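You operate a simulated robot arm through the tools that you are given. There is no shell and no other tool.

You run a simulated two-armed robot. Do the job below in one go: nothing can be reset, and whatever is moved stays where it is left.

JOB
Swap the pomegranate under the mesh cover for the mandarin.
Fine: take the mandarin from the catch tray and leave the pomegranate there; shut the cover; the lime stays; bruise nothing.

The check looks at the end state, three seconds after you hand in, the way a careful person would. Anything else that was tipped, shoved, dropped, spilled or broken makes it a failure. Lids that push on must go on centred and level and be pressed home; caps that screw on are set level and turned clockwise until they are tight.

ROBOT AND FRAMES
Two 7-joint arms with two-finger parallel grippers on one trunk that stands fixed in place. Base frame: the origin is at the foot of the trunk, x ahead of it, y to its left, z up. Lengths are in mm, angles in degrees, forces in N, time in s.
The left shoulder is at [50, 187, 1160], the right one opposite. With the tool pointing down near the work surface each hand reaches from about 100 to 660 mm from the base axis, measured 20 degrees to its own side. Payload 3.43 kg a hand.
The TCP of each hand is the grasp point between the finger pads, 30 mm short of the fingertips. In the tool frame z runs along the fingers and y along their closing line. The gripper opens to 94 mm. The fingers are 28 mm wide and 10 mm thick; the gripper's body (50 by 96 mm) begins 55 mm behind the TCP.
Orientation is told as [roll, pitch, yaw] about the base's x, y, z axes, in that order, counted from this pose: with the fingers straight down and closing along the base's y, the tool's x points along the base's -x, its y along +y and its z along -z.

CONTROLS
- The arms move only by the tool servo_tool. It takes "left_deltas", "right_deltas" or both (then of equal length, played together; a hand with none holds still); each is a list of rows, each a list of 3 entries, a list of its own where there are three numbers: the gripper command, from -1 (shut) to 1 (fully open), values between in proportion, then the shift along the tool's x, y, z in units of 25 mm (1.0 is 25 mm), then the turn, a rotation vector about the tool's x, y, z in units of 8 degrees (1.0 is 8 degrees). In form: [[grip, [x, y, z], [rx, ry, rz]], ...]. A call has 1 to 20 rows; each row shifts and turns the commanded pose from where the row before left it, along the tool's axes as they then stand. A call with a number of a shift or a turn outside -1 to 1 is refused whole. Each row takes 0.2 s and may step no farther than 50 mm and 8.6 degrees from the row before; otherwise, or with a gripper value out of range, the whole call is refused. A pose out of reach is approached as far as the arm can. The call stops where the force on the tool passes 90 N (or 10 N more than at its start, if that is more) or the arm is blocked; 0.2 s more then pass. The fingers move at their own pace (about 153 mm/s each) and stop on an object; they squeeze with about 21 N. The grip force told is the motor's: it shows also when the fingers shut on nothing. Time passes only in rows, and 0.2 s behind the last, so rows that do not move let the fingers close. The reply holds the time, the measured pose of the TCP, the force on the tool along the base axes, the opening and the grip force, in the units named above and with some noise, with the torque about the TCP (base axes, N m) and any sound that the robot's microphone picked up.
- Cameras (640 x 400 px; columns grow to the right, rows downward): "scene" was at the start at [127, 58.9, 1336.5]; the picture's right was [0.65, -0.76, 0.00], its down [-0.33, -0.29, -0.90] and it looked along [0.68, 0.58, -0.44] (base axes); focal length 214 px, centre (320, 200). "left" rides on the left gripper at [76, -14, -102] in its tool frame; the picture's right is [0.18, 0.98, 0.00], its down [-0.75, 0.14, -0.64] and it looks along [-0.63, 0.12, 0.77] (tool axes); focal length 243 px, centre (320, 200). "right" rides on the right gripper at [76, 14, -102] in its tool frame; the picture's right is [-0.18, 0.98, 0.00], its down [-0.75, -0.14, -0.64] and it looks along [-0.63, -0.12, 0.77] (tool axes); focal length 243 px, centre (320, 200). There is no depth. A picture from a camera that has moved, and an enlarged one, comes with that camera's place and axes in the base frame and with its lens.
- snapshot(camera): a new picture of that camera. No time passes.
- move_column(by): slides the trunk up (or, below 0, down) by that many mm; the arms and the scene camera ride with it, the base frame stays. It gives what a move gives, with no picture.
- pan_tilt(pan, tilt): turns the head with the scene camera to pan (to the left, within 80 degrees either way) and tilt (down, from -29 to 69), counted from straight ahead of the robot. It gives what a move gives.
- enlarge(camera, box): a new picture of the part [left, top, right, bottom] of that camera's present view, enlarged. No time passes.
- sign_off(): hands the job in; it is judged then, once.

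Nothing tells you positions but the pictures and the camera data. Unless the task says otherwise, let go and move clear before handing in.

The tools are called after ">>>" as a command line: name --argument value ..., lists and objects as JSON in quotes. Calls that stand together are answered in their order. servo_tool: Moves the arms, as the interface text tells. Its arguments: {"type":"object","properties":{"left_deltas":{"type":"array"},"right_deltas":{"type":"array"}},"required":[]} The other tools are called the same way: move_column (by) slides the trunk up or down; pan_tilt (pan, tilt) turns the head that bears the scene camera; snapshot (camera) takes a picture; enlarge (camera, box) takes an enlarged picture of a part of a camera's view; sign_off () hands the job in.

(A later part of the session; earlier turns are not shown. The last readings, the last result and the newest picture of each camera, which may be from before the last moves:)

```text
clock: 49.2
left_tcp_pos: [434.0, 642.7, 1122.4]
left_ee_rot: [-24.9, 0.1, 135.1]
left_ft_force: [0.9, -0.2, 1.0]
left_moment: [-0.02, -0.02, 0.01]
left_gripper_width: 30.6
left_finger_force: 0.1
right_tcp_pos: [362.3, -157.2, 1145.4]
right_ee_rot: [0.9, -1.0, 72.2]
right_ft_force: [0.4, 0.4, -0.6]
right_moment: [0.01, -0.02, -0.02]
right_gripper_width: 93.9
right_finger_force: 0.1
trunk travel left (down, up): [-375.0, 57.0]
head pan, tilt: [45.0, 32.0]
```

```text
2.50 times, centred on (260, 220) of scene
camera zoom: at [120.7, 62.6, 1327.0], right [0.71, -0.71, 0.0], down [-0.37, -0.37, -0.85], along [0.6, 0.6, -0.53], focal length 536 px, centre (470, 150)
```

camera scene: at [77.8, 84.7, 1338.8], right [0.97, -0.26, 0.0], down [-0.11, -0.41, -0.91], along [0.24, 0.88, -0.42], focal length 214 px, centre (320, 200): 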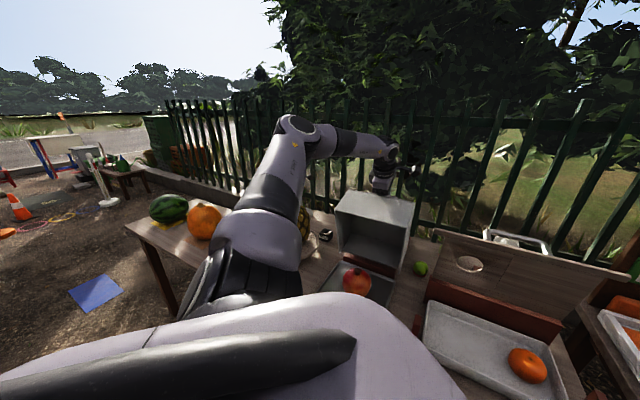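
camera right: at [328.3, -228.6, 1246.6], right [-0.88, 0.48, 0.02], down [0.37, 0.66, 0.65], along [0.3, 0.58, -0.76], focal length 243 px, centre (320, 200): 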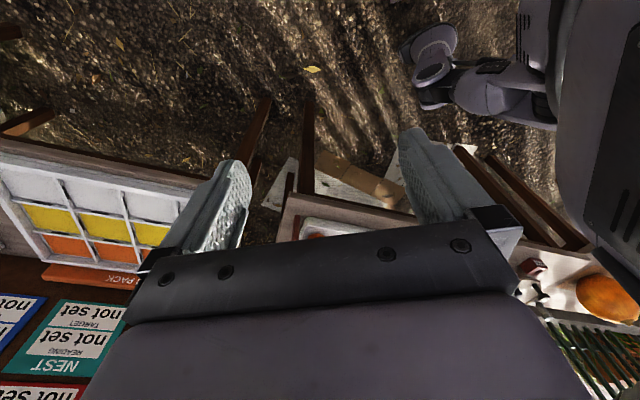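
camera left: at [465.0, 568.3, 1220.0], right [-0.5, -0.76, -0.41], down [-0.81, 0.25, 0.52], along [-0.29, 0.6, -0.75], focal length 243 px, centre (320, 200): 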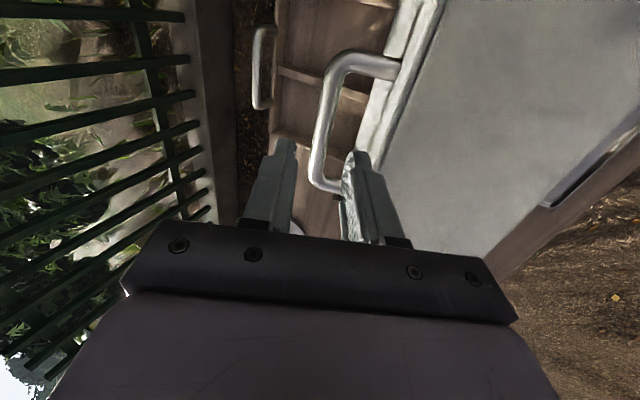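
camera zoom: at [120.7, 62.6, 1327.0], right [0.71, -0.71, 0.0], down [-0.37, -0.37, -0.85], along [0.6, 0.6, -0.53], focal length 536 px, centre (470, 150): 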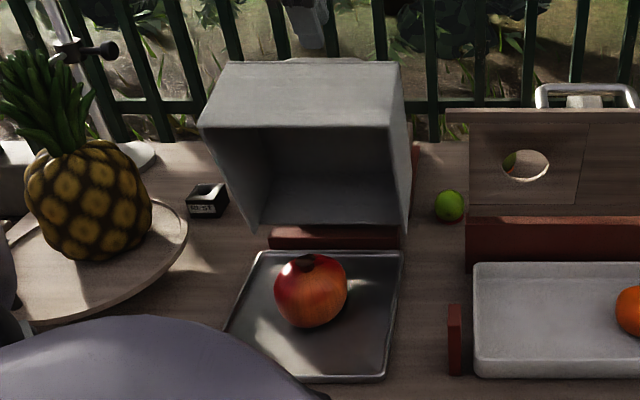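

The fingers are clear of the rod and the cover stays open. I'll back the hand away over the cover, then turn it to yaw 45° with a forward tilt to reach the pomegranate in front of the raised cover.

>>> servo_tool --left_deltas '[[-0.35, [0, 0.89, -0.46], [0, 0, 0]], [-0.35, [0, 0.89, -0.46], [0, 0, 0]], [-0.35, [0, 0.89, -0.46], [0, 0, 0]], [-0.35, [0, 0.89, -0.46], [0, 0, 0]], [-0.35, [0, 0.89, -0.46], [0, 0, 0]], [-0.35, [0, 0.89, -0.46], [0, 0, 0]], [-0.35, [0, 0.89, -0.46], [0, 0, 0]], [-0.35, [0, 0.89, -0.46], [0, 0, 0]], [-0.35, [0, 0.89, -0.46], [0, 0, 0]], [-0.35, [0, 0.89, -0.46], [0, 0, 0]], [0, [0, 0, 0], [-0.78, 0, 0]], [0, [0, 0, 0], [-0.78, 0, 0]], [0, [0, 0, 0], [-0.78, 0, 0]], [0, [0, 0, 0], [-0.78, 0, 0]]]'

>>> servo_tool --left_deltas '[[1, [0, 0, 0], [0, 0, 0.9375]], [1, [0, 0, 0], [0, 0, 0.9375]], [1, [0, 0, 0], [0, 0, 0.9375]], [1, [0, 0, 0], [0, 0, 0.9375]], [1, [0, 0, 0], [0, 0, 0.9375]], [1, [0, 0, 0], [0, 0, 0.9375]], [1, [0, 0, 0], [0, 0, 0.9375]], [1, [0, 0, 0], [0, 0, 0.9375]], [1, [0, 0, 0], [0, 0, 0.9375]], [1, [0, 0, 0], [0, 0, 0.9375]], [1, [0, 0, 0], [0, 0, 0.9375]], [1, [0, 0, 0], [0, 0, 0.9375]], [1, [0, 0, 0], [0, -0.833, 0]], [1, [0, 0, 0], [0, -0.833, 0]], [1, [0, 0, 0], [0, -0.833, 0]], [1, [0, 0, 0], [0, 0, 0]]]'

>>> snapshot --camera "left"

>>> snapshot --camera "scene"

```text
clock: 52.2
left_tcp_pos: [255.7, 467.7, 1130.7]
left_ee_rot: [0.1, 0.0, 135.0]
left_ft_force: [0.4, 0.6, -0.1]
left_moment: [0.02, -0.02, -0.01]
left_gripper_width: 47.0
left_finger_force: 0.1
right_tcp_pos: [364.0, -156.4, 1145.1]
right_ee_rot: [0.9, -1.1, 72.2]
right_ft_force: [-0.2, 1.3, -0.1]
right_moment: [0.02, -0.01, 0.05]
right_gripper_width: 94.2
right_finger_force: 0.0
trunk travel left (down, up): [-375.0, 57.0]
head pan, tilt: [45.0, 32.0]
```

```text
clock: 55.6
left_tcp_pos: [253.9, 467.9, 1129.5]
left_ee_rot: [0.0, -20.1, 44.9]
left_ft_force: [-0.7, 0.2, -0.2]
left_moment: [-0.03, 0.0, 0.01]
left_gripper_width: 94.2
left_finger_force: 0.0
right_tcp_pos: [362.5, -156.9, 1146.6]
right_ee_rot: [0.8, -1.0, 72.2]
right_ft_force: [-0.9, -0.1, -1.0]
right_moment: [0.01, -0.03, -0.02]
right_gripper_width: 93.8
right_finger_force: 0.0
trunk travel left (down, up): [-375.0, 57.0]
head pan, tilt: [45.0, 32.0]
```

```text
taken
camera left: at [189.0, 382.1, 1200.4], right [-0.82, 0.57, -0.06], down [0.24, 0.44, 0.86], along [0.52, 0.69, -0.5], focal length 243 px, centre (320, 200)
```

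left: 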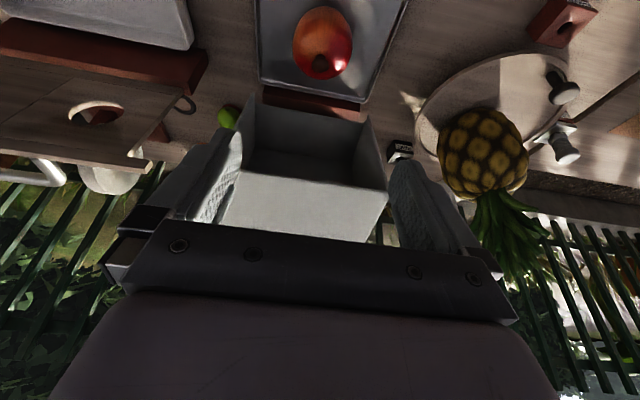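

```text
taken
camera scene: at [120.7, 62.5, 1327.1], right [0.71, -0.71, 0.0], down [-0.37, -0.37, -0.85], along [0.6, 0.6, -0.53], focal length 214 px, centre (320, 200)
```

scene: 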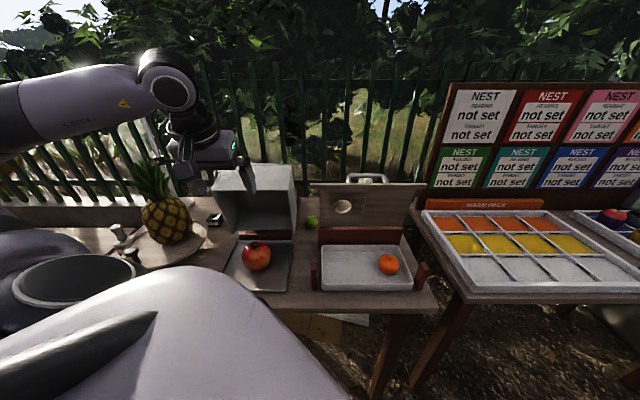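

>>> enlarge --camera "left" --box '[230, 0, 430, 120]'

>>> enlarge --camera "scene" --box '[210, 225, 310, 300]'

```text
3.20 times, centred on (330, 60) of left
camera zoom: at [189.0, 382.1, 1200.4], right [-0.82, 0.57, -0.06], down [0.24, 0.44, 0.86], along [0.52, 0.69, -0.5], focal length 776 px, centre (288, 648)
```

zoom: 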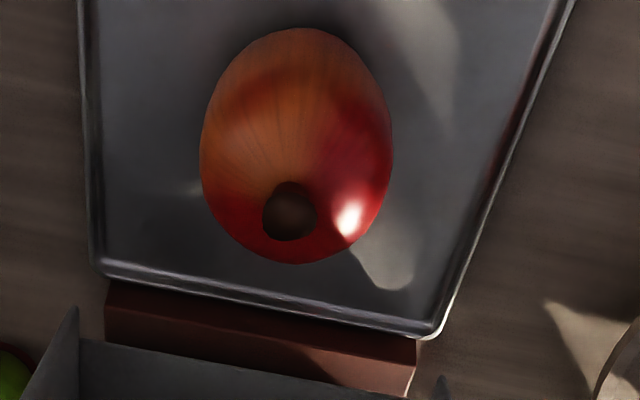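

```text
5.33 times, centred on (260, 262) of scene
camera zoom: at [120.7, 62.5, 1327.1], right [0.71, -0.71, 0.0], down [-0.37, -0.37, -0.85], along [0.6, 0.6, -0.53], focal length 1144 px, centre (640, -133)
```

zoom: 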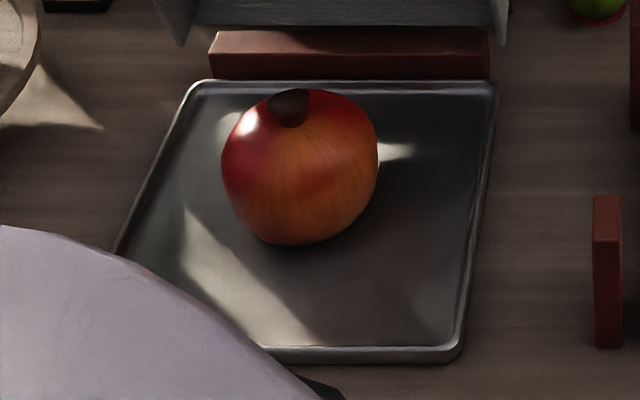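

The pomegranate's centre triangulates to about (306, 517, 848) with a radius of about 41–42 mm, so the 94 mm opening leaves roughly 5 mm each side. I'll come in along the tilted tool axis, part way first.

>>> servo_tool --left_deltas '[[1, [0.55, -0.042, 0.5], [0, 0, 0]], [1, [0.55, -0.042, 0.5], [0, 0, 0]], [1, [0, 0, 0.94], [0, 0, 0]], [1, [0, 0, 0.94], [0, 0, 0]], [1, [0, 0, 0.94], [0, 0, 0]], [1, [0, 0, 0.94], [0, 0, 0]], [1, [0, 0, 0.94], [0, 0, 0]], [1, [0, 0, 0.94], [0, 0, 0]], [1, [0, 0, 0], [0, 0, 0]]]'

>>> snapshot --camera "left"

>>> snapshot --camera "scene"

```text
clock: 57.6
left_tcp_pos: [279.0, 488.6, 966.2]
left_ee_rot: [0.1, -20.0, 45.1]
left_ft_force: [0.5, 0.0, -0.6]
left_moment: [0.0, 0.0, 0.02]
left_gripper_width: 93.9
left_finger_force: 0.0
right_tcp_pos: [364.1, -157.4, 1146.9]
right_ee_rot: [0.9, -1.0, 72.3]
right_ft_force: [0.7, 1.2, 1.1]
right_moment: [-0.02, -0.01, 0.0]
right_gripper_width: 94.0
right_finger_force: 0.0
trunk travel left (down, up): [-375.0, 57.0]
head pan, tilt: [45.0, 32.0]
```

```text
taken
camera left: at [213.8, 403.1, 1037.1], right [-0.82, 0.57, -0.06], down [0.25, 0.45, 0.86], along [0.52, 0.69, -0.5], focal length 243 px, centre (320, 200)
```

left: 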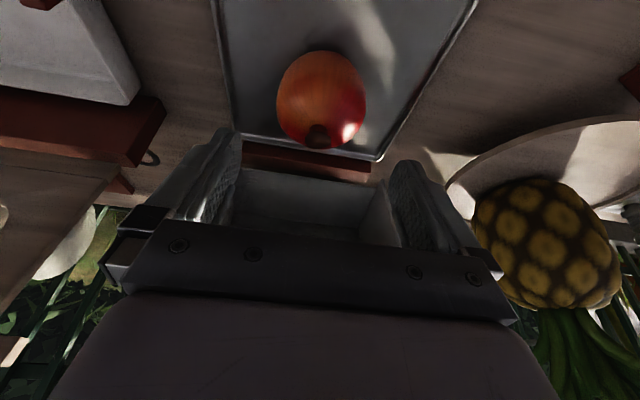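

```text
taken
camera scene: at [120.6, 62.4, 1327.1], right [0.71, -0.71, 0.0], down [-0.37, -0.37, -0.85], along [0.6, 0.6, -0.53], focal length 214 px, centre (320, 200)
```

scene: 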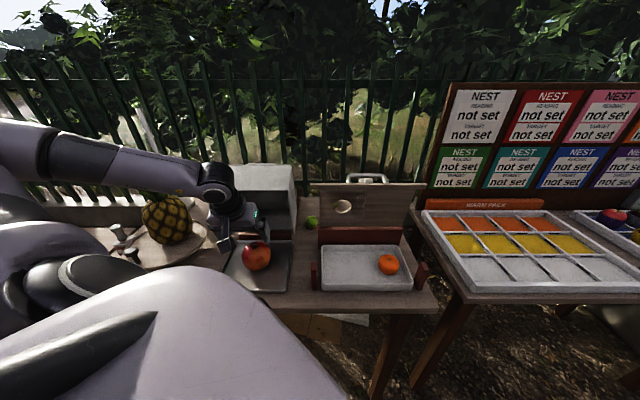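

The pomegranate is centred between the fingers. I'll make the final approach along the tool axis and stop before closing.

>>> servo_tool --left_deltas '[[1, [0.08, 0.02, 0.82], [0, 0, 0]], [1, [0.08, 0.01, 0.82], [0, 0, 0]], [1, [0, 0, 0.82], [0, 0, 0]], [1, [0, 0, 0.82], [0, 0, 0]], [1, [0, 0, 0], [0, 0, 0]]]'

>>> snapshot --camera "left"

>>> enlarge --camera "scene" --box '[180, 180, 320, 300]'

```text
clock: 58.8
left_tcp_pos: [295.2, 504.7, 888.2]
left_ee_rot: [0.0, -20.0, 45.2]
left_ft_force: [0.2, -0.3, 0.4]
left_moment: [-0.01, 0.0, 0.02]
left_gripper_width: 94.1
left_finger_force: 0.1
right_tcp_pos: [364.0, -156.7, 1146.7]
right_ee_rot: [0.9, -1.0, 72.1]
right_ft_force: [0.3, 0.2, 0.2]
right_moment: [0.04, 0.0, -0.01]
right_gripper_width: 93.9
right_finger_force: 0.0
trunk travel left (down, up): [-375.0, 57.0]
head pan, tilt: [45.0, 32.0]
```

```text
taken
camera left: at [230.1, 419.6, 958.1], right [-0.82, 0.57, -0.06], down [0.25, 0.45, 0.86], along [0.52, 0.69, -0.5], focal length 243 px, centre (320, 200)
```

left: 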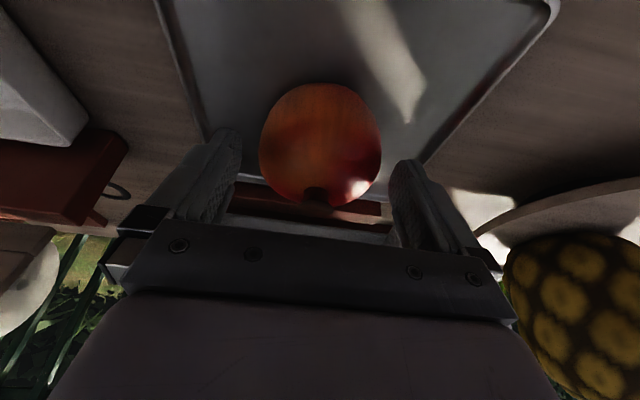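

```text
3.33 times, centred on (250, 240) of scene
camera zoom: at [120.6, 62.4, 1327.1], right [0.71, -0.71, 0.0], down [-0.37, -0.37, -0.85], along [0.6, 0.6, -0.53], focal length 715 px, centre (553, 67)
```

zoom: 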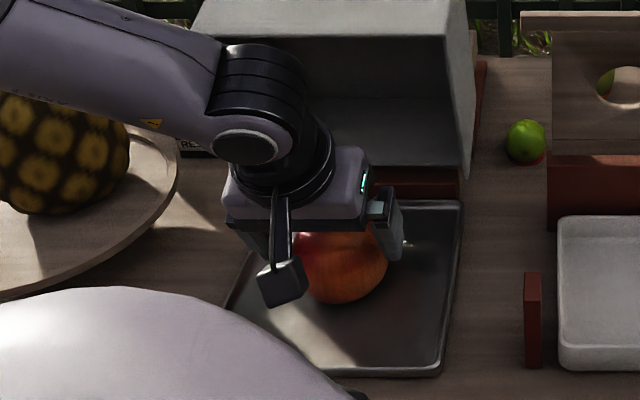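

>>> servo_tool --left_deltas '[[1, [0, 0, 0.6], [0, 0, 0]], [1, [0, 0, 0.6], [0, 0, 0]], [1, [0, 0, 0.5], [0, 0, 0]], [1, [0, 0, 0], [0, 0, 0]]]'

>>> snapshot --camera "left"

>>> enlarge --camera "scene" --box '[180, 180, 320, 300]'

```text
clock: 59.8
left_tcp_pos: [304.6, 515.6, 846.6]
left_ee_rot: [0.0, -20.0, 44.9]
left_ft_force: [-0.1, 0.1, 0.3]
left_moment: [-0.02, -0.02, 0.01]
left_gripper_width: 94.0
left_finger_force: 0.1
right_tcp_pos: [364.4, -158.3, 1145.4]
right_ee_rot: [0.9, -1.0, 72.2]
right_ft_force: [-0.2, 0.1, -0.5]
right_moment: [0.01, -0.01, 0.0]
right_gripper_width: 94.1
right_finger_force: 0.0
trunk travel left (down, up): [-375.0, 57.0]
head pan, tilt: [45.0, 32.0]
```

```text
taken
camera left: at [239.0, 430.5, 917.4], right [-0.82, 0.57, -0.06], down [0.25, 0.45, 0.86], along [0.52, 0.69, -0.5], focal length 243 px, centre (320, 200)
```

left: 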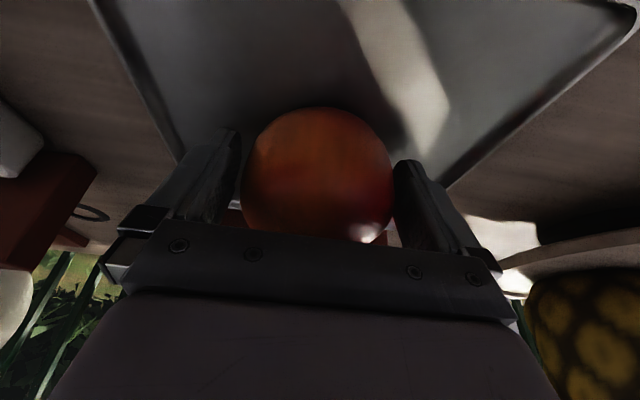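

```text
3.33 times, centred on (250, 240) of scene
camera zoom: at [120.6, 62.4, 1327.1], right [0.71, -0.71, 0.0], down [-0.37, -0.37, -0.85], along [0.6, 0.6, -0.53], focal length 715 px, centre (553, 67)
```

zoom: 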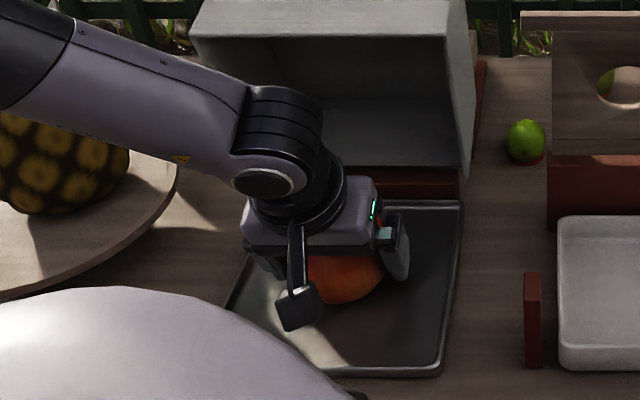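

The fruit sits evenly between the pads. I'll close gently with a partial grip command so the squeeze stays light.

>>> servo_tool --left_deltas '[[0.8, [0, 0, 0], [0, 0, 0]], [0.65, [0, 0, 0], [0, 0, 0]], [0.5, [0, 0, 0], [0, 0, 0]], [0.4, [0, 0, 0], [0, 0, 0]], [0.4, [0, 0, 0], [0, 0, 0]]]'

>>> snapshot --camera "left"

```text
clock: 61.0
left_tcp_pos: [304.6, 515.6, 846.2]
left_ee_rot: [0.0, -20.0, 45.0]
left_ft_force: [0.5, -0.6, 0.6]
left_moment: [-0.01, 0.02, 0.0]
left_gripper_width: 85.8
left_finger_force: 20.8
right_tcp_pos: [364.0, -157.9, 1145.5]
right_ee_rot: [0.9, -1.1, 72.2]
right_ft_force: [0.0, -0.1, 0.2]
right_moment: [0.03, 0.02, 0.02]
right_gripper_width: 94.0
right_finger_force: 0.0
trunk travel left (down, up): [-375.0, 57.0]
head pan, tilt: [45.0, 32.0]
```

```text
taken
camera left: at [238.9, 430.5, 917.4], right [-0.82, 0.57, -0.06], down [0.25, 0.45, 0.86], along [0.52, 0.69, -0.51], focal length 243 px, centre (320, 200)
```

left: 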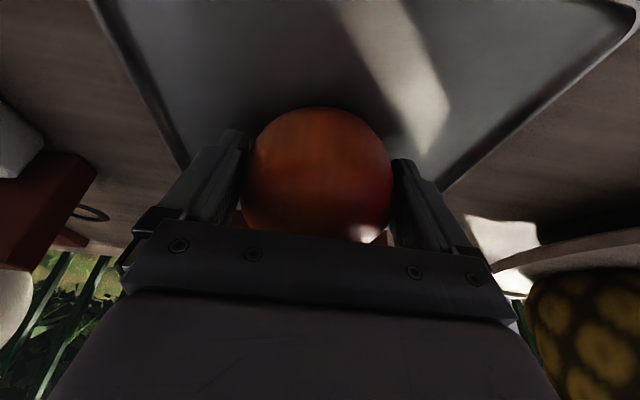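

Contact is at 85.8 mm with a light squeeze. I'll lift a little along the tool axis and check the fruit stays in the grip.

>>> servo_tool --left_deltas '[[0.38, [0, 0, -0.3], [0, 0, 0]], [0.38, [0, 0, -0.5], [0, 0, 0]], [0.38, [0, 0, -0.5], [0, 0, 0]], [0.38, [0, 0, 0], [0, 0, 0]]]'

>>> snapshot --camera "left"

>>> enlarge --camera "scene" --box '[180, 180, 320, 300]'

```text
clock: 62.0
left_tcp_pos: [297.0, 507.3, 877.9]
left_ee_rot: [0.0, -20.1, 45.0]
left_ft_force: [-0.1, 0.5, -1.9]
left_moment: [0.01, -0.02, 0.01]
left_gripper_width: 85.8
left_finger_force: 20.7
right_tcp_pos: [363.0, -156.7, 1146.6]
right_ee_rot: [0.9, -1.0, 72.2]
right_ft_force: [-0.1, -0.5, 0.5]
right_moment: [0.03, 0.02, 0.0]
right_gripper_width: 93.7
right_finger_force: 0.0
trunk travel left (down, up): [-375.0, 57.0]
head pan, tilt: [45.0, 32.0]
```

```text
taken
camera left: at [232.0, 422.1, 948.8], right [-0.82, 0.57, -0.06], down [0.25, 0.45, 0.86], along [0.52, 0.69, -0.51], focal length 243 px, centre (320, 200)
```

left: 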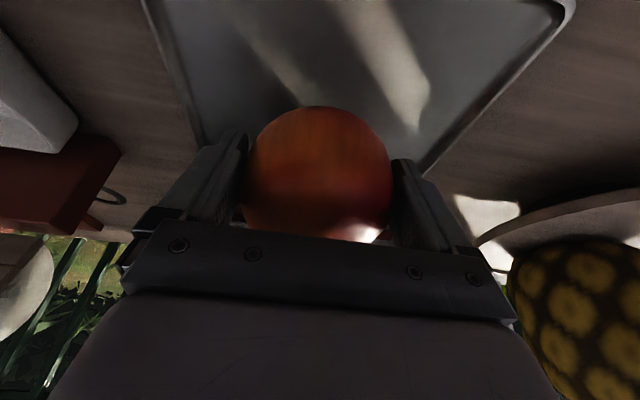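

```text
3.33 times, centred on (250, 240) of scene
camera zoom: at [120.8, 62.8, 1327.0], right [0.71, -0.71, 0.0], down [-0.37, -0.38, -0.85], along [0.6, 0.6, -0.53], focal length 715 px, centre (553, 67)
```

zoom: 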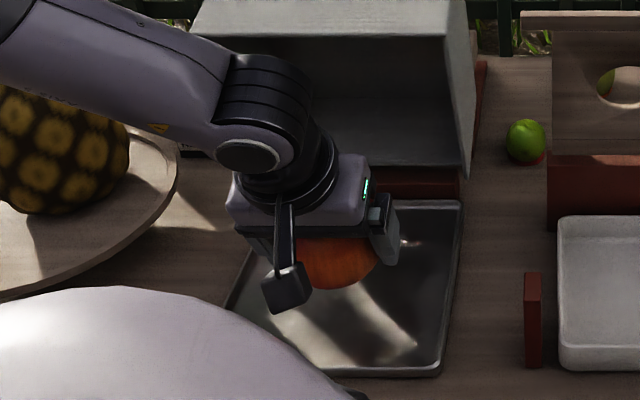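

The fruit is held firmly with about 2 N of weight. I'll retreat along the tool axis clear of the cover, then carry it right towards the catch tray. The target is the free left part at u≈573, v≈−125.

>>> servo_tool --left_deltas '[[0.38, [0, 0, -0.6], [0, 0, 0]], [0.38, [0, 0, -0.8], [0, 0, 0]], [0.38, [0, 0, -0.8], [0, 0, 0]], [0.38, [0, 0, -0.8], [0, 0, 0]], [0.38, [0, 0, -0.8], [0, 0, 0]], [0.38, [0.14, 0, -0.6], [0, 0, 0]], [0.38, [0.14, 0, -0.3], [0, 0, 0]], [0.38, [0, 0, 0], [0, 0, 0]]]'

>>> snapshot --camera "left"

>>> snapshot --camera "scene"

```text
clock: 63.8
left_tcp_pos: [264.3, 474.0, 985.4]
left_ee_rot: [0.0, -20.0, 45.0]
left_ft_force: [0.2, 0.1, -2.5]
left_moment: [0.0, 0.01, -0.03]
left_gripper_width: 85.6
left_finger_force: 20.8
right_tcp_pos: [363.1, -156.4, 1146.5]
right_ee_rot: [0.9, -1.1, 72.3]
right_ft_force: [-0.1, 0.2, 0.3]
right_moment: [0.0, 0.01, 0.0]
right_gripper_width: 93.9
right_finger_force: 0.0
trunk travel left (down, up): [-375.0, 57.0]
head pan, tilt: [45.0, 32.0]
```

```text
taken
camera left: at [198.7, 388.9, 1055.4], right [-0.82, 0.57, -0.06], down [0.25, 0.45, 0.86], along [0.52, 0.69, -0.51], focal length 243 px, centre (320, 200)
```

left: 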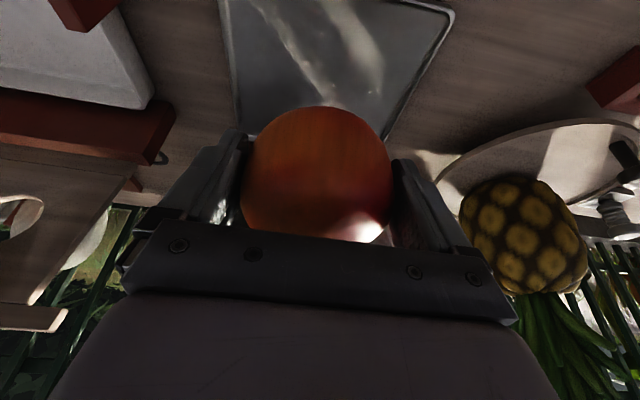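

```text
taken
camera scene: at [120.8, 62.7, 1327.0], right [0.71, -0.71, 0.0], down [-0.37, -0.37, -0.85], along [0.6, 0.6, -0.53], focal length 214 px, centre (320, 200)
```

scene: 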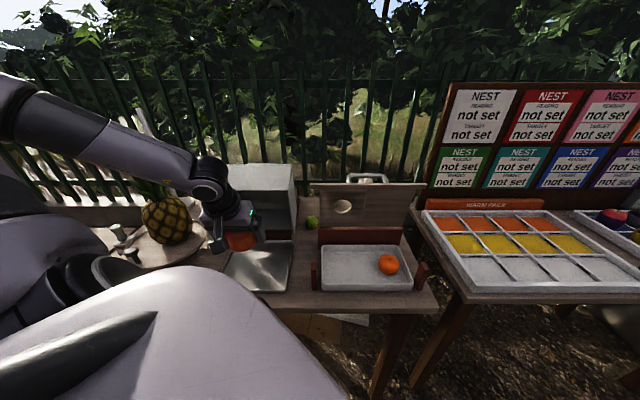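

>>> servo_tool --left_deltas '[[0.38, [0, -0.5, 0], [0, 0, 0]], [0.38, [0, -0.9, 0], [0, 0, 0]], [0.38, [0, -0.9, 0], [0, 0, 0]], [0.38, [0, -0.9, 0], [0, 0, 0]], [0.38, [0, -0.9, 0], [0, 0, 0]], [0.38, [0, -0.9, 0], [0, 0, 0]], [0.38, [0, -0.9, 0], [0, 0, 0]], [0.38, [0, -0.9, 0], [0, 0, 0]], [0.38, [0, -0.9, 0], [0, 0, 0]], [0.38, [0, -0.9, 0], [0, 0, 0]], [0.38, [0, -0.9, 0], [0, 0, 0]], [0.38, [0, -0.9, 0], [0, 0, 0]], [0.38, [0, -0.5, 0], [0, 0, 0]], [0.38, [0, 0, 0], [0, 0, 0]]]'

>>> snapshot --camera "left"

>>> snapshot --camera "scene"

```text
clock: 66.8
left_tcp_pos: [455.7, 282.7, 986.2]
left_ee_rot: [-0.1, -20.0, 45.0]
left_ft_force: [0.4, 0.9, -3.5]
left_moment: [-0.05, 0.06, -0.02]
left_gripper_width: 85.6
left_finger_force: 21.7
right_tcp_pos: [364.3, -156.7, 1146.4]
right_ee_rot: [0.9, -1.1, 72.2]
right_ft_force: [0.4, 0.1, 0.7]
right_moment: [0.02, 0.02, 0.03]
right_gripper_width: 94.1
right_finger_force: 0.1
trunk travel left (down, up): [-375.0, 57.0]
head pan, tilt: [45.0, 32.0]
```

```text
taken
camera left: at [391.3, 197.0, 1056.8], right [-0.82, 0.57, -0.06], down [0.25, 0.45, 0.86], along [0.52, 0.69, -0.51], focal length 243 px, centre (320, 200)
```

left: 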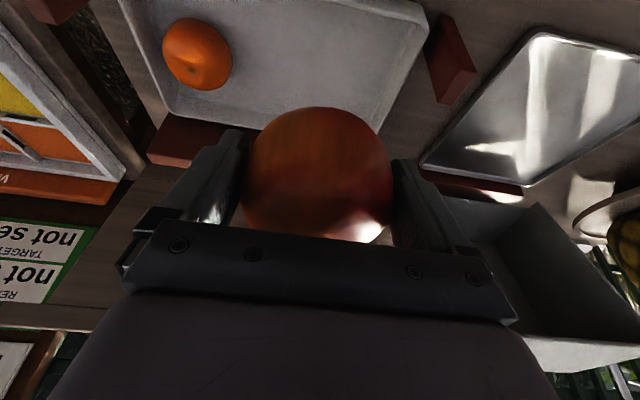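

```text
taken
camera scene: at [120.8, 62.5, 1327.0], right [0.71, -0.71, 0.0], down [-0.37, -0.37, -0.85], along [0.6, 0.6, -0.53], focal length 214 px, centre (320, 200)
```

scene: 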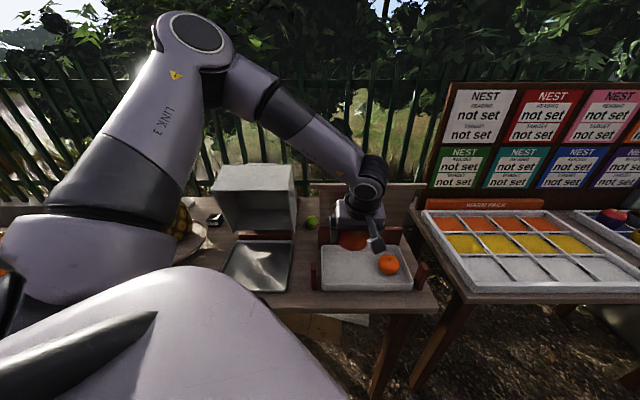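

>>> enlarge --camera "left" --box '[110, 0, 470, 180]'

>>> enlarge --camera "scene" --box '[300, 180, 440, 310]'

```text
1.78 times, centred on (290, 90) of left
camera zoom: at [391.3, 197.0, 1056.8], right [-0.82, 0.57, -0.06], down [0.25, 0.45, 0.86], along [0.52, 0.69, -0.51], focal length 431 px, centre (373, 396)
```

zoom: 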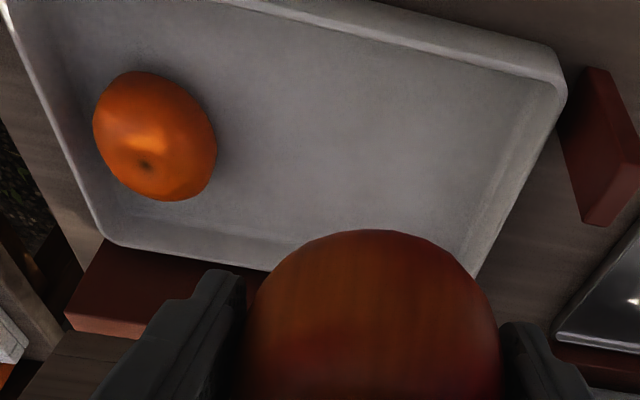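

```text
3.08 times, centred on (370, 245) of scene
camera zoom: at [120.8, 62.5, 1327.0], right [0.71, -0.71, 0.0], down [-0.37, -0.37, -0.85], along [0.6, 0.6, -0.53], focal length 660 px, centre (166, 62)
```

zoom: 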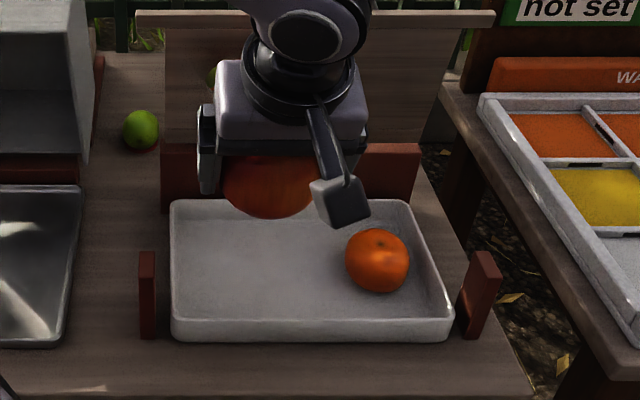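

The fruit is held over the tray, and the mandarin refines to about (571, 227, 829), well clear of the drop spot. I'll lower the pomegranate along the tool axis to just above the tray floor.

>>> servo_tool --left_deltas '[[0.38, [0, 0, 0.6], [0, 0, 0]], [0.38, [0, 0, 0.8], [0, 0, 0]], [0.38, [0, 0, 0.8], [0, 0, 0]], [0.38, [0, 0, 0.8], [0, 0, 0]], [0.38, [0, 0, 0.8], [0, 0, 0]], [0.38, [0, 0, 0.7], [0, 0, 0]], [0.38, [0, 0, 0.5], [0, 0, 0]], [0.38, [0, 0, 0], [0, 0, 0]]]'

>>> enlarge --camera "scene" --box '[300, 180, 440, 310]'

>>> snapshot --camera "left"

```text
clock: 68.6
left_tcp_pos: [487.4, 311.0, 868.7]
left_ee_rot: [-0.2, -20.0, 45.0]
left_ft_force: [1.1, 0.1, -2.9]
left_moment: [0.01, 0.05, -0.02]
left_gripper_width: 85.6
left_finger_force: 21.1
right_tcp_pos: [364.3, -156.1, 1147.1]
right_ee_rot: [0.9, -1.0, 72.3]
right_ft_force: [-0.2, -0.8, 0.7]
right_moment: [-0.01, -0.01, 0.0]
right_gripper_width: 94.0
right_finger_force: 0.1
trunk travel left (down, up): [-375.0, 57.0]
head pan, tilt: [45.0, 32.0]
```

```text
3.08 times, centred on (370, 245) of scene
camera zoom: at [120.8, 62.6, 1327.0], right [0.71, -0.71, 0.0], down [-0.37, -0.37, -0.85], along [0.6, 0.6, -0.53], focal length 660 px, centre (166, 62)
```

zoom: 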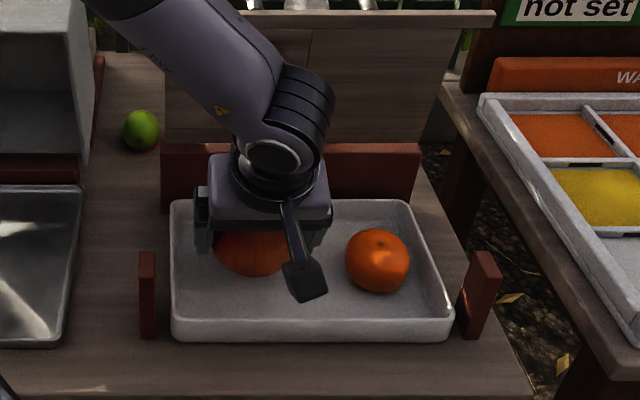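

```text
taken
camera left: at [423.2, 227.2, 938.2], right [-0.82, 0.57, -0.06], down [0.25, 0.45, 0.86], along [0.52, 0.69, -0.51], focal length 243 px, centre (320, 200)
```

left: 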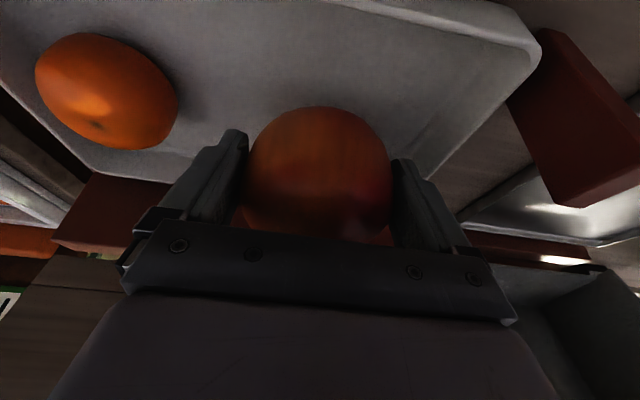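

>>> servo_tool --left_deltas '[[0.38, [0.06, 0, 0.19], [0, 0, 0]], [0.38, [0.06, 0, 0.19], [0, 0, 0]], [0.38, [0.04, 0, 0.11], [0, 0, 0]], [0.38, [0, 0, 0], [0, 0, 0]]]'

>>> servo_tool --left_deltas '[[0.38, [0.027, 0, 0.075], [0, 0, 0]], [0.38, [0.027, 0, 0.075], [0, 0, 0]], [0.38, [0, 0, 0], [0, 0, 0]]]'

```text
clock: 69.6
left_tcp_pos: [485.1, 316.1, 861.5]
left_ee_rot: [0.0, -19.9, 44.9]
left_ft_force: [0.8, 0.3, -2.6]
left_moment: [-0.01, 0.05, -0.02]
left_gripper_width: 85.9
left_finger_force: 21.5
left hand out of reach, approached as far as the arm can: row 2
right_tcp_pos: [362.9, -157.1, 1145.9]
right_ee_rot: [0.9, -1.1, 72.2]
right_ft_force: [-0.3, 1.5, 1.4]
right_moment: [0.04, 0.03, 0.0]
right_gripper_width: 93.9
right_finger_force: 0.1
trunk travel left (down, up): [-375.0, 57.0]
head pan, tilt: [45.0, 32.0]
```

```text
clock: 70.4
left_tcp_pos: [482.6, 317.0, 857.5]
left_ee_rot: [-0.1, -19.8, 45.0]
left_ft_force: [-0.2, 0.2, -2.3]
left_moment: [-0.02, 0.01, 0.01]
left_gripper_width: 85.5
left_finger_force: 21.2
left hand out of reach, approached as far as the arm can: row 1
right_tcp_pos: [363.9, -156.2, 1144.9]
right_ee_rot: [0.9, -1.0, 72.2]
right_ft_force: [-0.6, -0.7, -0.1]
right_moment: [-0.05, 0.01, -0.03]
right_gripper_width: 94.2
right_finger_force: 0.0
trunk travel left (down, up): [-375.0, 57.0]
head pan, tilt: [45.0, 32.0]
```

The arm is near a joint limit here, so I'll do the last bit of lowering with the trunk column, in small steps, watching the force.

>>> servo_tool --left_deltas '[[0.38, [0, -0.2, 0], [0, 0, 0]], [0.38, [0, 0, 0], [0, 0, 0]]]'

>>> move_column --by -5

```text
clock: 71.0
left_tcp_pos: [485.2, 315.2, 860.2]
left_ee_rot: [-0.1, -20.0, 45.0]
left_ft_force: [-0.3, -0.8, -2.1]
left_moment: [-0.02, 0.02, 0.03]
left_gripper_width: 85.6
left_finger_force: 20.6
left hand out of reach, approached as far as the arm can: row 1
right_tcp_pos: [363.7, -157.2, 1145.4]
right_ee_rot: [1.1, -1.0, 72.2]
right_ft_force: [-0.6, 0.8, 0.0]
right_moment: [0.01, 0.02, -0.02]
right_gripper_width: 93.6
right_finger_force: 0.0
trunk travel left (down, up): [-375.0, 57.0]
head pan, tilt: [45.0, 32.0]
```

```text
clock: 71.5
left_tcp_pos: [484.7, 315.5, 854.3]
left_ee_rot: [-0.1, -19.9, 45.0]
left_ft_force: [-0.4, 0.4, -3.4]
left_moment: [-0.01, 0.0, 0.03]
left_gripper_width: 85.5
left_finger_force: 20.7
right_tcp_pos: [364.1, -157.1, 1140.8]
right_ee_rot: [0.9, -0.9, 72.2]
right_ft_force: [-0.5, 0.4, 0.0]
right_moment: [0.0, 0.01, -0.01]
right_gripper_width: 93.5
right_finger_force: 0.1
trunk travel left (down, up): [-370.0, 62.0]
head pan, tilt: [45.0, 32.0]
```

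>>> move_column --by -3

>>> enlarge --camera "scene" --box '[310, 210, 430, 300]'

>>> snapshot --camera "left"

```text
clock: 72.1
left_tcp_pos: [483.7, 315.3, 851.9]
left_ee_rot: [-0.1, -19.9, 45.0]
left_ft_force: [0.4, 0.3, -2.2]
left_moment: [0.01, 0.03, -0.01]
left_gripper_width: 85.6
left_finger_force: 21.5
right_tcp_pos: [363.8, -155.6, 1137.9]
right_ee_rot: [0.9, -1.0, 72.2]
right_ft_force: [0.2, 0.1, 1.5]
right_moment: [0.03, 0.01, 0.0]
right_gripper_width: 94.1
right_finger_force: 0.1
trunk travel left (down, up): [-367.0, 65.0]
head pan, tilt: [45.0, 32.0]
```

```text
4.44 times, centred on (370, 255) of scene
camera zoom: at [120.8, 62.6, 1319.0], right [0.71, -0.71, 0.0], down [-0.37, -0.37, -0.85], along [0.6, 0.6, -0.53], focal length 953 px, centre (98, -44)
```

zoom: 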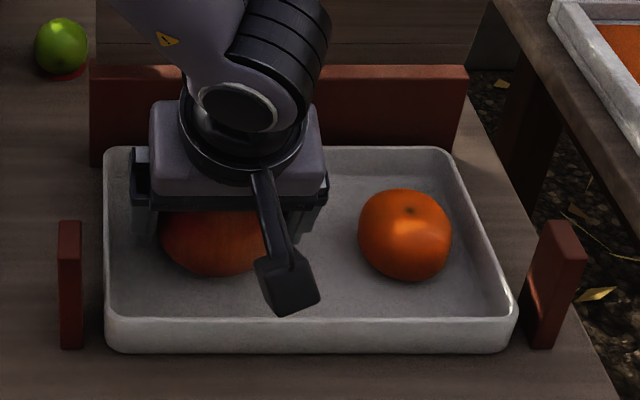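

```text
taken
camera left: at [419.1, 230.1, 922.1], right [-0.82, 0.57, -0.06], down [0.25, 0.45, 0.86], along [0.52, 0.69, -0.51], focal length 243 px, centre (320, 200)
```

left: 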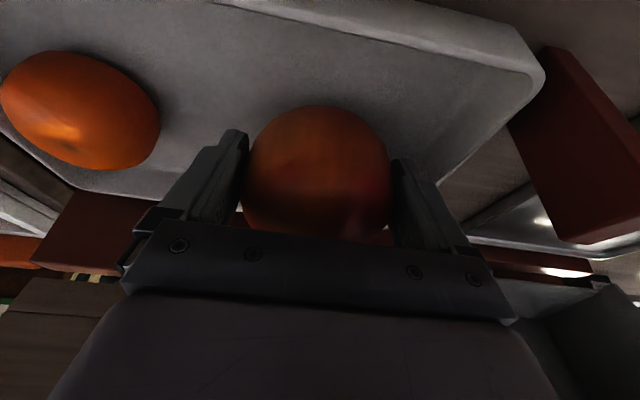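

>>> move_column --by -2

>>> move_column --by -2

>>> move_column --by -1

```text
clock: 72.6
left_tcp_pos: [484.8, 314.3, 849.3]
left_ee_rot: [-0.2, -19.9, 45.0]
left_ft_force: [-0.5, 0.0, -3.6]
left_moment: [0.01, 0.01, 0.02]
left_gripper_width: 85.3
left_finger_force: 20.8
right_tcp_pos: [363.8, -157.4, 1137.3]
right_ee_rot: [0.9, -1.0, 72.2]
right_ft_force: [0.1, 0.2, 0.8]
right_moment: [-0.01, 0.07, 0.0]
right_gripper_width: 94.3
right_finger_force: 0.1
trunk travel left (down, up): [-365.0, 67.0]
head pan, tilt: [45.0, 32.0]
```

```text
clock: 73.1
left_tcp_pos: [485.1, 315.2, 847.0]
left_ee_rot: [0.0, -19.9, 45.1]
left_ft_force: [0.0, 0.2, -2.6]
left_moment: [0.01, 0.01, 0.0]
left_gripper_width: 85.5
left_finger_force: 21.0
right_tcp_pos: [363.1, -155.6, 1134.4]
right_ee_rot: [0.9, -1.0, 72.2]
right_ft_force: [-0.6, -0.4, 0.0]
right_moment: [0.03, 0.0, 0.01]
right_gripper_width: 94.3
right_finger_force: 0.1
trunk travel left (down, up): [-363.0, 69.0]
head pan, tilt: [45.0, 32.0]
```

```text
clock: 73.6
left_tcp_pos: [484.2, 313.9, 847.1]
left_ee_rot: [-0.1, -19.9, 45.0]
left_ft_force: [0.2, -0.6, -1.8]
left_moment: [-0.03, 0.0, 0.01]
left_gripper_width: 85.5
left_finger_force: 21.6
right_tcp_pos: [363.0, -156.5, 1133.2]
right_ee_rot: [0.9, -0.9, 72.2]
right_ft_force: [0.3, 0.0, -0.5]
right_moment: [-0.02, 0.01, 0.01]
right_gripper_width: 94.1
right_finger_force: 0.0
trunk travel left (down, up): [-362.0, 70.0]
head pan, tilt: [45.0, 32.0]
```

>>> move_column --by -1

>>> move_column --by -1

>>> move_column --by -1

>>> snapshot --camera "left"

```text
clock: 74.1
left_tcp_pos: [484.6, 316.2, 845.4]
left_ee_rot: [-0.1, -19.9, 45.0]
left_ft_force: [0.0, 0.0, -3.0]
left_moment: [-0.05, 0.03, -0.02]
left_gripper_width: 85.5
left_finger_force: 21.0
right_tcp_pos: [364.8, -156.9, 1131.9]
right_ee_rot: [0.9, -1.0, 72.1]
right_ft_force: [0.3, -0.3, 0.5]
right_moment: [0.04, 0.01, 0.0]
right_gripper_width: 94.2
right_finger_force: 0.0
trunk travel left (down, up): [-361.0, 71.0]
head pan, tilt: [45.0, 32.0]
```

```text
clock: 74.6
left_tcp_pos: [484.4, 316.1, 846.4]
left_ee_rot: [-0.1, -20.0, 45.0]
left_ft_force: [-2.0, 1.0, 4.3]
left_moment: [0.11, 0.18, -0.01]
left_gripper_width: 85.2
left_finger_force: 21.2
right_tcp_pos: [362.7, -156.3, 1131.0]
right_ee_rot: [0.8, -1.1, 72.2]
right_ft_force: [-0.6, 0.3, -0.7]
right_moment: [-0.04, -0.02, 0.03]
right_gripper_width: 94.0
right_finger_force: 0.1
trunk travel left (down, up): [-360.0, 72.0]
head pan, tilt: [45.0, 32.0]
```

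```text
clock: 75.2
left_tcp_pos: [483.4, 315.0, 846.8]
left_ee_rot: [-0.1, -20.2, 45.0]
left_ft_force: [-2.4, 1.9, 13.6]
left_moment: [0.27, 0.33, 0.0]
left_gripper_width: 85.0
left_finger_force: 21.0
right_tcp_pos: [362.3, -157.0, 1131.1]
right_ee_rot: [0.9, -1.0, 72.2]
right_ft_force: [-0.5, 0.3, 0.4]
right_moment: [0.0, 0.01, 0.0]
right_gripper_width: 94.1
right_finger_force: 0.2
trunk travel left (down, up): [-359.0, 73.0]
head pan, tilt: [45.0, 32.0]
```

```text
taken
camera left: at [418.9, 229.9, 915.7], right [-0.82, 0.57, -0.07], down [0.24, 0.45, 0.86], along [0.52, 0.69, -0.5], focal length 243 px, centre (320, 200)
```

left: 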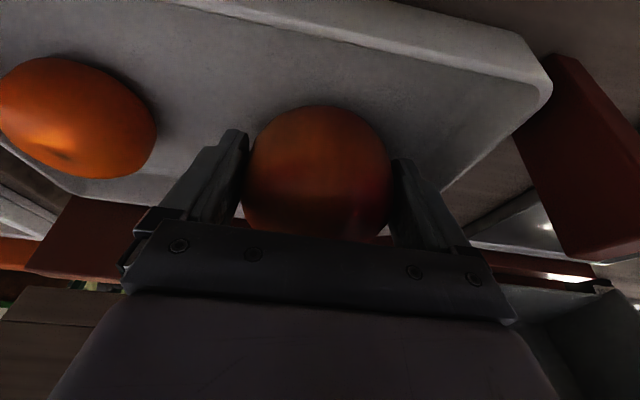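

The fruit has touched down; the force went from −3 N to positive. I'll back off 1 mm so it isn't pressed, then open gradually.

>>> move_column --by 1

>>> servo_tool --left_deltas '[[0.6, [0, 0, 0], [0, 0, 0]], [0.75, [0, 0, 0], [0, 0, 0]], [0.82, [0, 0, 0], [0, 0, 0]], [0.88, [0, 0, 0], [0, 0, 0]], [1, [0, 0, 0], [0, 0, 0]], [1, [0, 0, 0], [0, 0, 0]]]'

>>> snapshot --camera "left"

>>> enlarge --camera "scene" --box '[310, 210, 430, 300]'

```text
clock: 75.7
left_tcp_pos: [485.0, 316.9, 844.9]
left_ee_rot: [-0.1, -20.0, 45.0]
left_ft_force: [1.5, 3.5, 11.4]
left_moment: [0.3, 0.15, -0.08]
left_gripper_width: 85.1
left_finger_force: 21.4
right_tcp_pos: [363.6, -157.9, 1131.1]
right_ee_rot: [0.9, -0.9, 72.2]
right_ft_force: [0.5, -0.8, -0.2]
right_moment: [0.0, -0.01, 0.0]
right_gripper_width: 93.8
right_finger_force: 0.0
trunk travel left (down, up): [-360.0, 72.0]
head pan, tilt: [45.0, 32.0]
```

```text
clock: 77.1
left_tcp_pos: [486.4, 315.0, 845.6]
left_ee_rot: [-0.2, -20.0, 45.0]
left_ft_force: [0.0, -0.3, -0.4]
left_moment: [0.01, 0.0, 0.04]
left_gripper_width: 94.3
left_finger_force: 0.1
right_tcp_pos: [364.2, -157.3, 1131.6]
right_ee_rot: [0.9, -0.9, 72.2]
right_ft_force: [-0.5, 0.1, 0.0]
right_moment: [-0.01, 0.0, 0.01]
right_gripper_width: 93.5
right_finger_force: 0.1
trunk travel left (down, up): [-360.0, 72.0]
head pan, tilt: [45.0, 32.0]
```

```text
taken
camera left: at [419.0, 230.0, 915.2], right [-0.82, 0.57, -0.06], down [0.25, 0.45, 0.86], along [0.52, 0.69, -0.51], focal length 243 px, centre (320, 200)
```

left: 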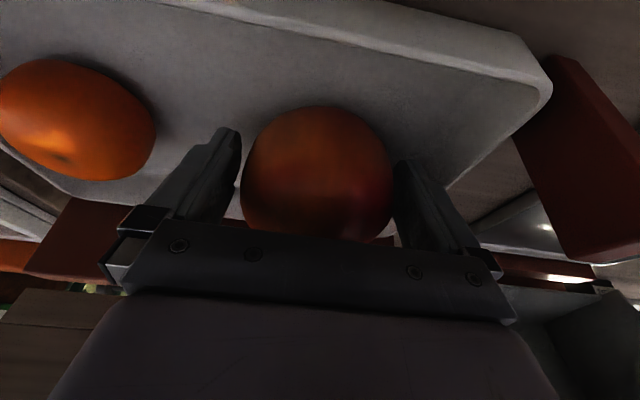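

```text
4.44 times, centred on (370, 255) of scene
camera zoom: at [120.6, 62.4, 1312.1], right [0.71, -0.71, 0.0], down [-0.37, -0.37, -0.85], along [0.6, 0.6, -0.53], focal length 953 px, centre (98, -44)
```

zoom: 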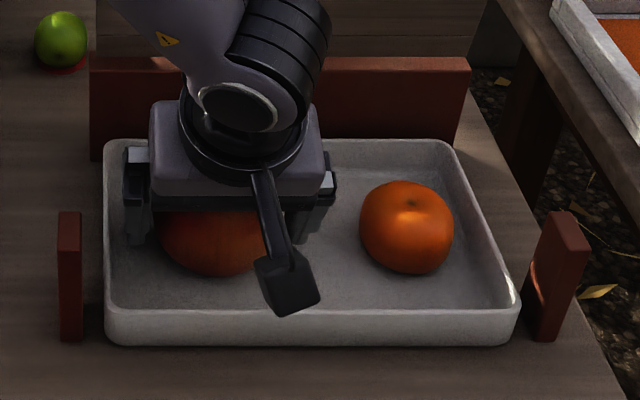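

>>> servo_tool --left_deltas '[[1, [0, 0, -0.3], [0, 0, 0]], [1, [0, 0, -0.5], [0, 0, 0]], [1, [0, 0, -0.6], [0, 0, 0]], [1, [0, 0, -0.8], [0, 0, 0]], [1, [0, 0, -0.8], [0, 0, 0]], [1, [0, 0, -0.8], [0, 0, 0]], [1, [0, 0, -0.8], [0, 0, 0]], [1, [0, 0, -0.8], [0, 0, 0]], [1, [0, 0, 0], [0, 0, 0]]]'

>>> snapshot --camera "left"

>>> enlarge --camera "scene" --box '[310, 210, 430, 300]'

```text
clock: 79.1
left_tcp_pos: [451.2, 283.7, 972.0]
left_ee_rot: [-0.1, -19.9, 45.0]
left_ft_force: [0.2, 0.6, -0.5]
left_moment: [0.01, -0.03, 0.01]
left_gripper_width: 94.1
left_finger_force: 0.0
right_tcp_pos: [364.2, -157.0, 1130.4]
right_ee_rot: [0.9, -1.0, 72.2]
right_ft_force: [1.1, -0.5, -0.4]
right_moment: [0.03, -0.01, 0.03]
right_gripper_width: 93.9
right_finger_force: 0.1
trunk travel left (down, up): [-360.0, 72.0]
head pan, tilt: [45.0, 32.0]
```

```text
taken
camera left: at [386.0, 197.8, 1042.1], right [-0.82, 0.57, -0.06], down [0.25, 0.45, 0.86], along [0.52, 0.69, -0.51], focal length 243 px, centre (320, 200)
```

left: 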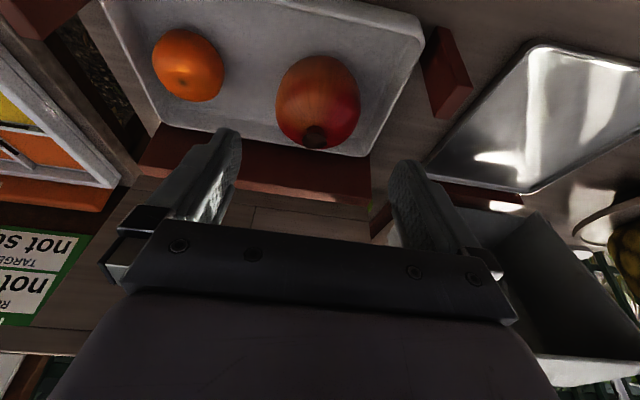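

```text
4.44 times, centred on (370, 255) of scene
camera zoom: at [120.7, 62.5, 1312.0], right [0.71, -0.71, 0.0], down [-0.37, -0.37, -0.85], along [0.6, 0.6, -0.53], focal length 953 px, centre (98, -44)
```

zoom: 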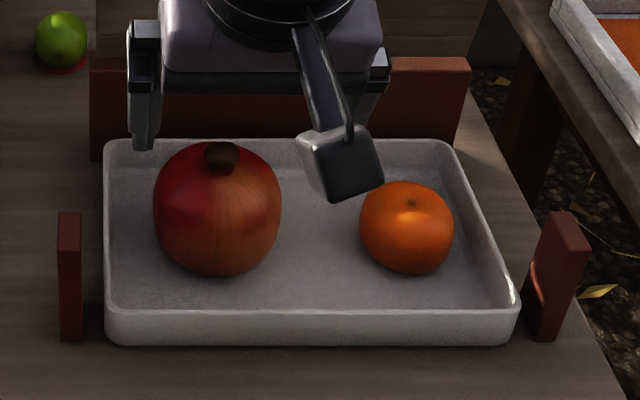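

The pomegranate now stands upright in the catch tray. The mandarin is at about (573, 227, 828), close to the tray's right wall, so I'll grasp it across the tray depth. I'll reorient to yaw −30° with a slight forward tilt to stay clear of the upright board.

>>> servo_tool --left_deltas '[[1, [0, 0, -0.6], [0, 0, 0]], [1, [0, 0, -0.6], [0, 0, 0]], [1, [0, 0, 0], [0, 0.833, 0]], [1, [0, 0, 0], [0, 0.833, 0]], [1, [0, 0, 0], [0, 0.833, 0]], [1, [0, 0, 0], [0, 0, 0.9375]], [1, [0, 0, 0], [0, 0, 0.9375]], [1, [0, 0, 0], [0, 0, 0.9375]], [1, [0, 0, 0], [0, 0, 0.9375]], [1, [0, 0, 0], [0, 0, 0.9375]], [1, [0, 0, 0], [0, 0, 0.9375]], [1, [0, 0, 0], [0, 0, 0.9375]], [1, [0, 0, 0], [0, 0, 0.9375]], [1, [0, 0, 0], [0, 0, 0.9375]], [1, [0, 0, 0], [0, 0, 0.9375]], [1, [0, 0, 0], [-0.625, 0, 0]], [1, [0, 0, 0], [-0.625, 0, 0]], [1, [0, 0, 0], [0, 0, 0]]]'

>>> snapshot --camera "left"

>>> snapshot --camera "scene"

```text
clock: 82.9
left_tcp_pos: [445.2, 277.5, 1001.3]
left_ee_rot: [9.9, -0.1, -30.1]
left_ft_force: [-0.9, -0.2, 0.0]
left_moment: [-0.01, 0.0, 0.05]
left_gripper_width: 94.2
left_finger_force: 0.0
right_tcp_pos: [364.7, -156.9, 1132.0]
right_ee_rot: [0.9, -1.0, 72.2]
right_ft_force: [-0.5, -0.1, -0.6]
right_moment: [-0.01, 0.01, 0.0]
right_gripper_width: 94.2
right_finger_force: 0.1
trunk travel left (down, up): [-360.0, 72.0]
head pan, tilt: [45.0, 32.0]
```

```text
taken
camera left: at [362.9, 286.5, 1098.5], right [0.33, 0.93, 0.17], down [0.67, -0.35, 0.66], along [0.67, -0.1, -0.73], focal length 243 px, centre (320, 200)
```

left: 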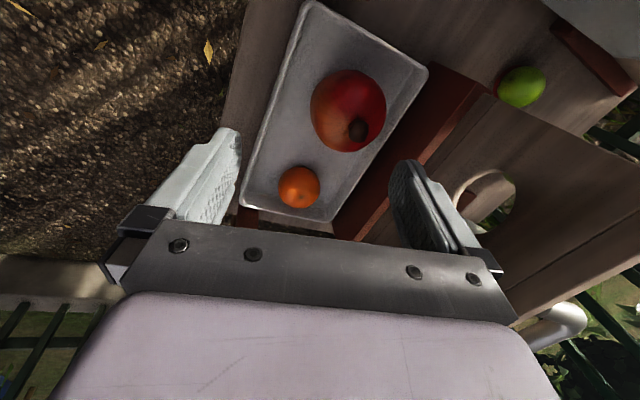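

```text
taken
camera scene: at [120.6, 62.5, 1312.1], right [0.71, -0.71, 0.0], down [-0.37, -0.37, -0.85], along [0.6, 0.6, -0.53], focal length 214 px, centre (320, 200)
```

scene: 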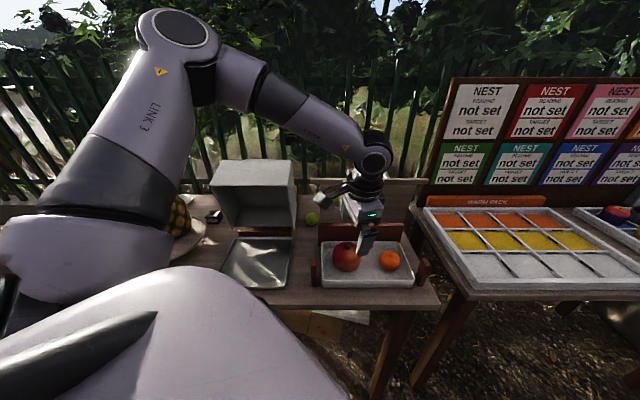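

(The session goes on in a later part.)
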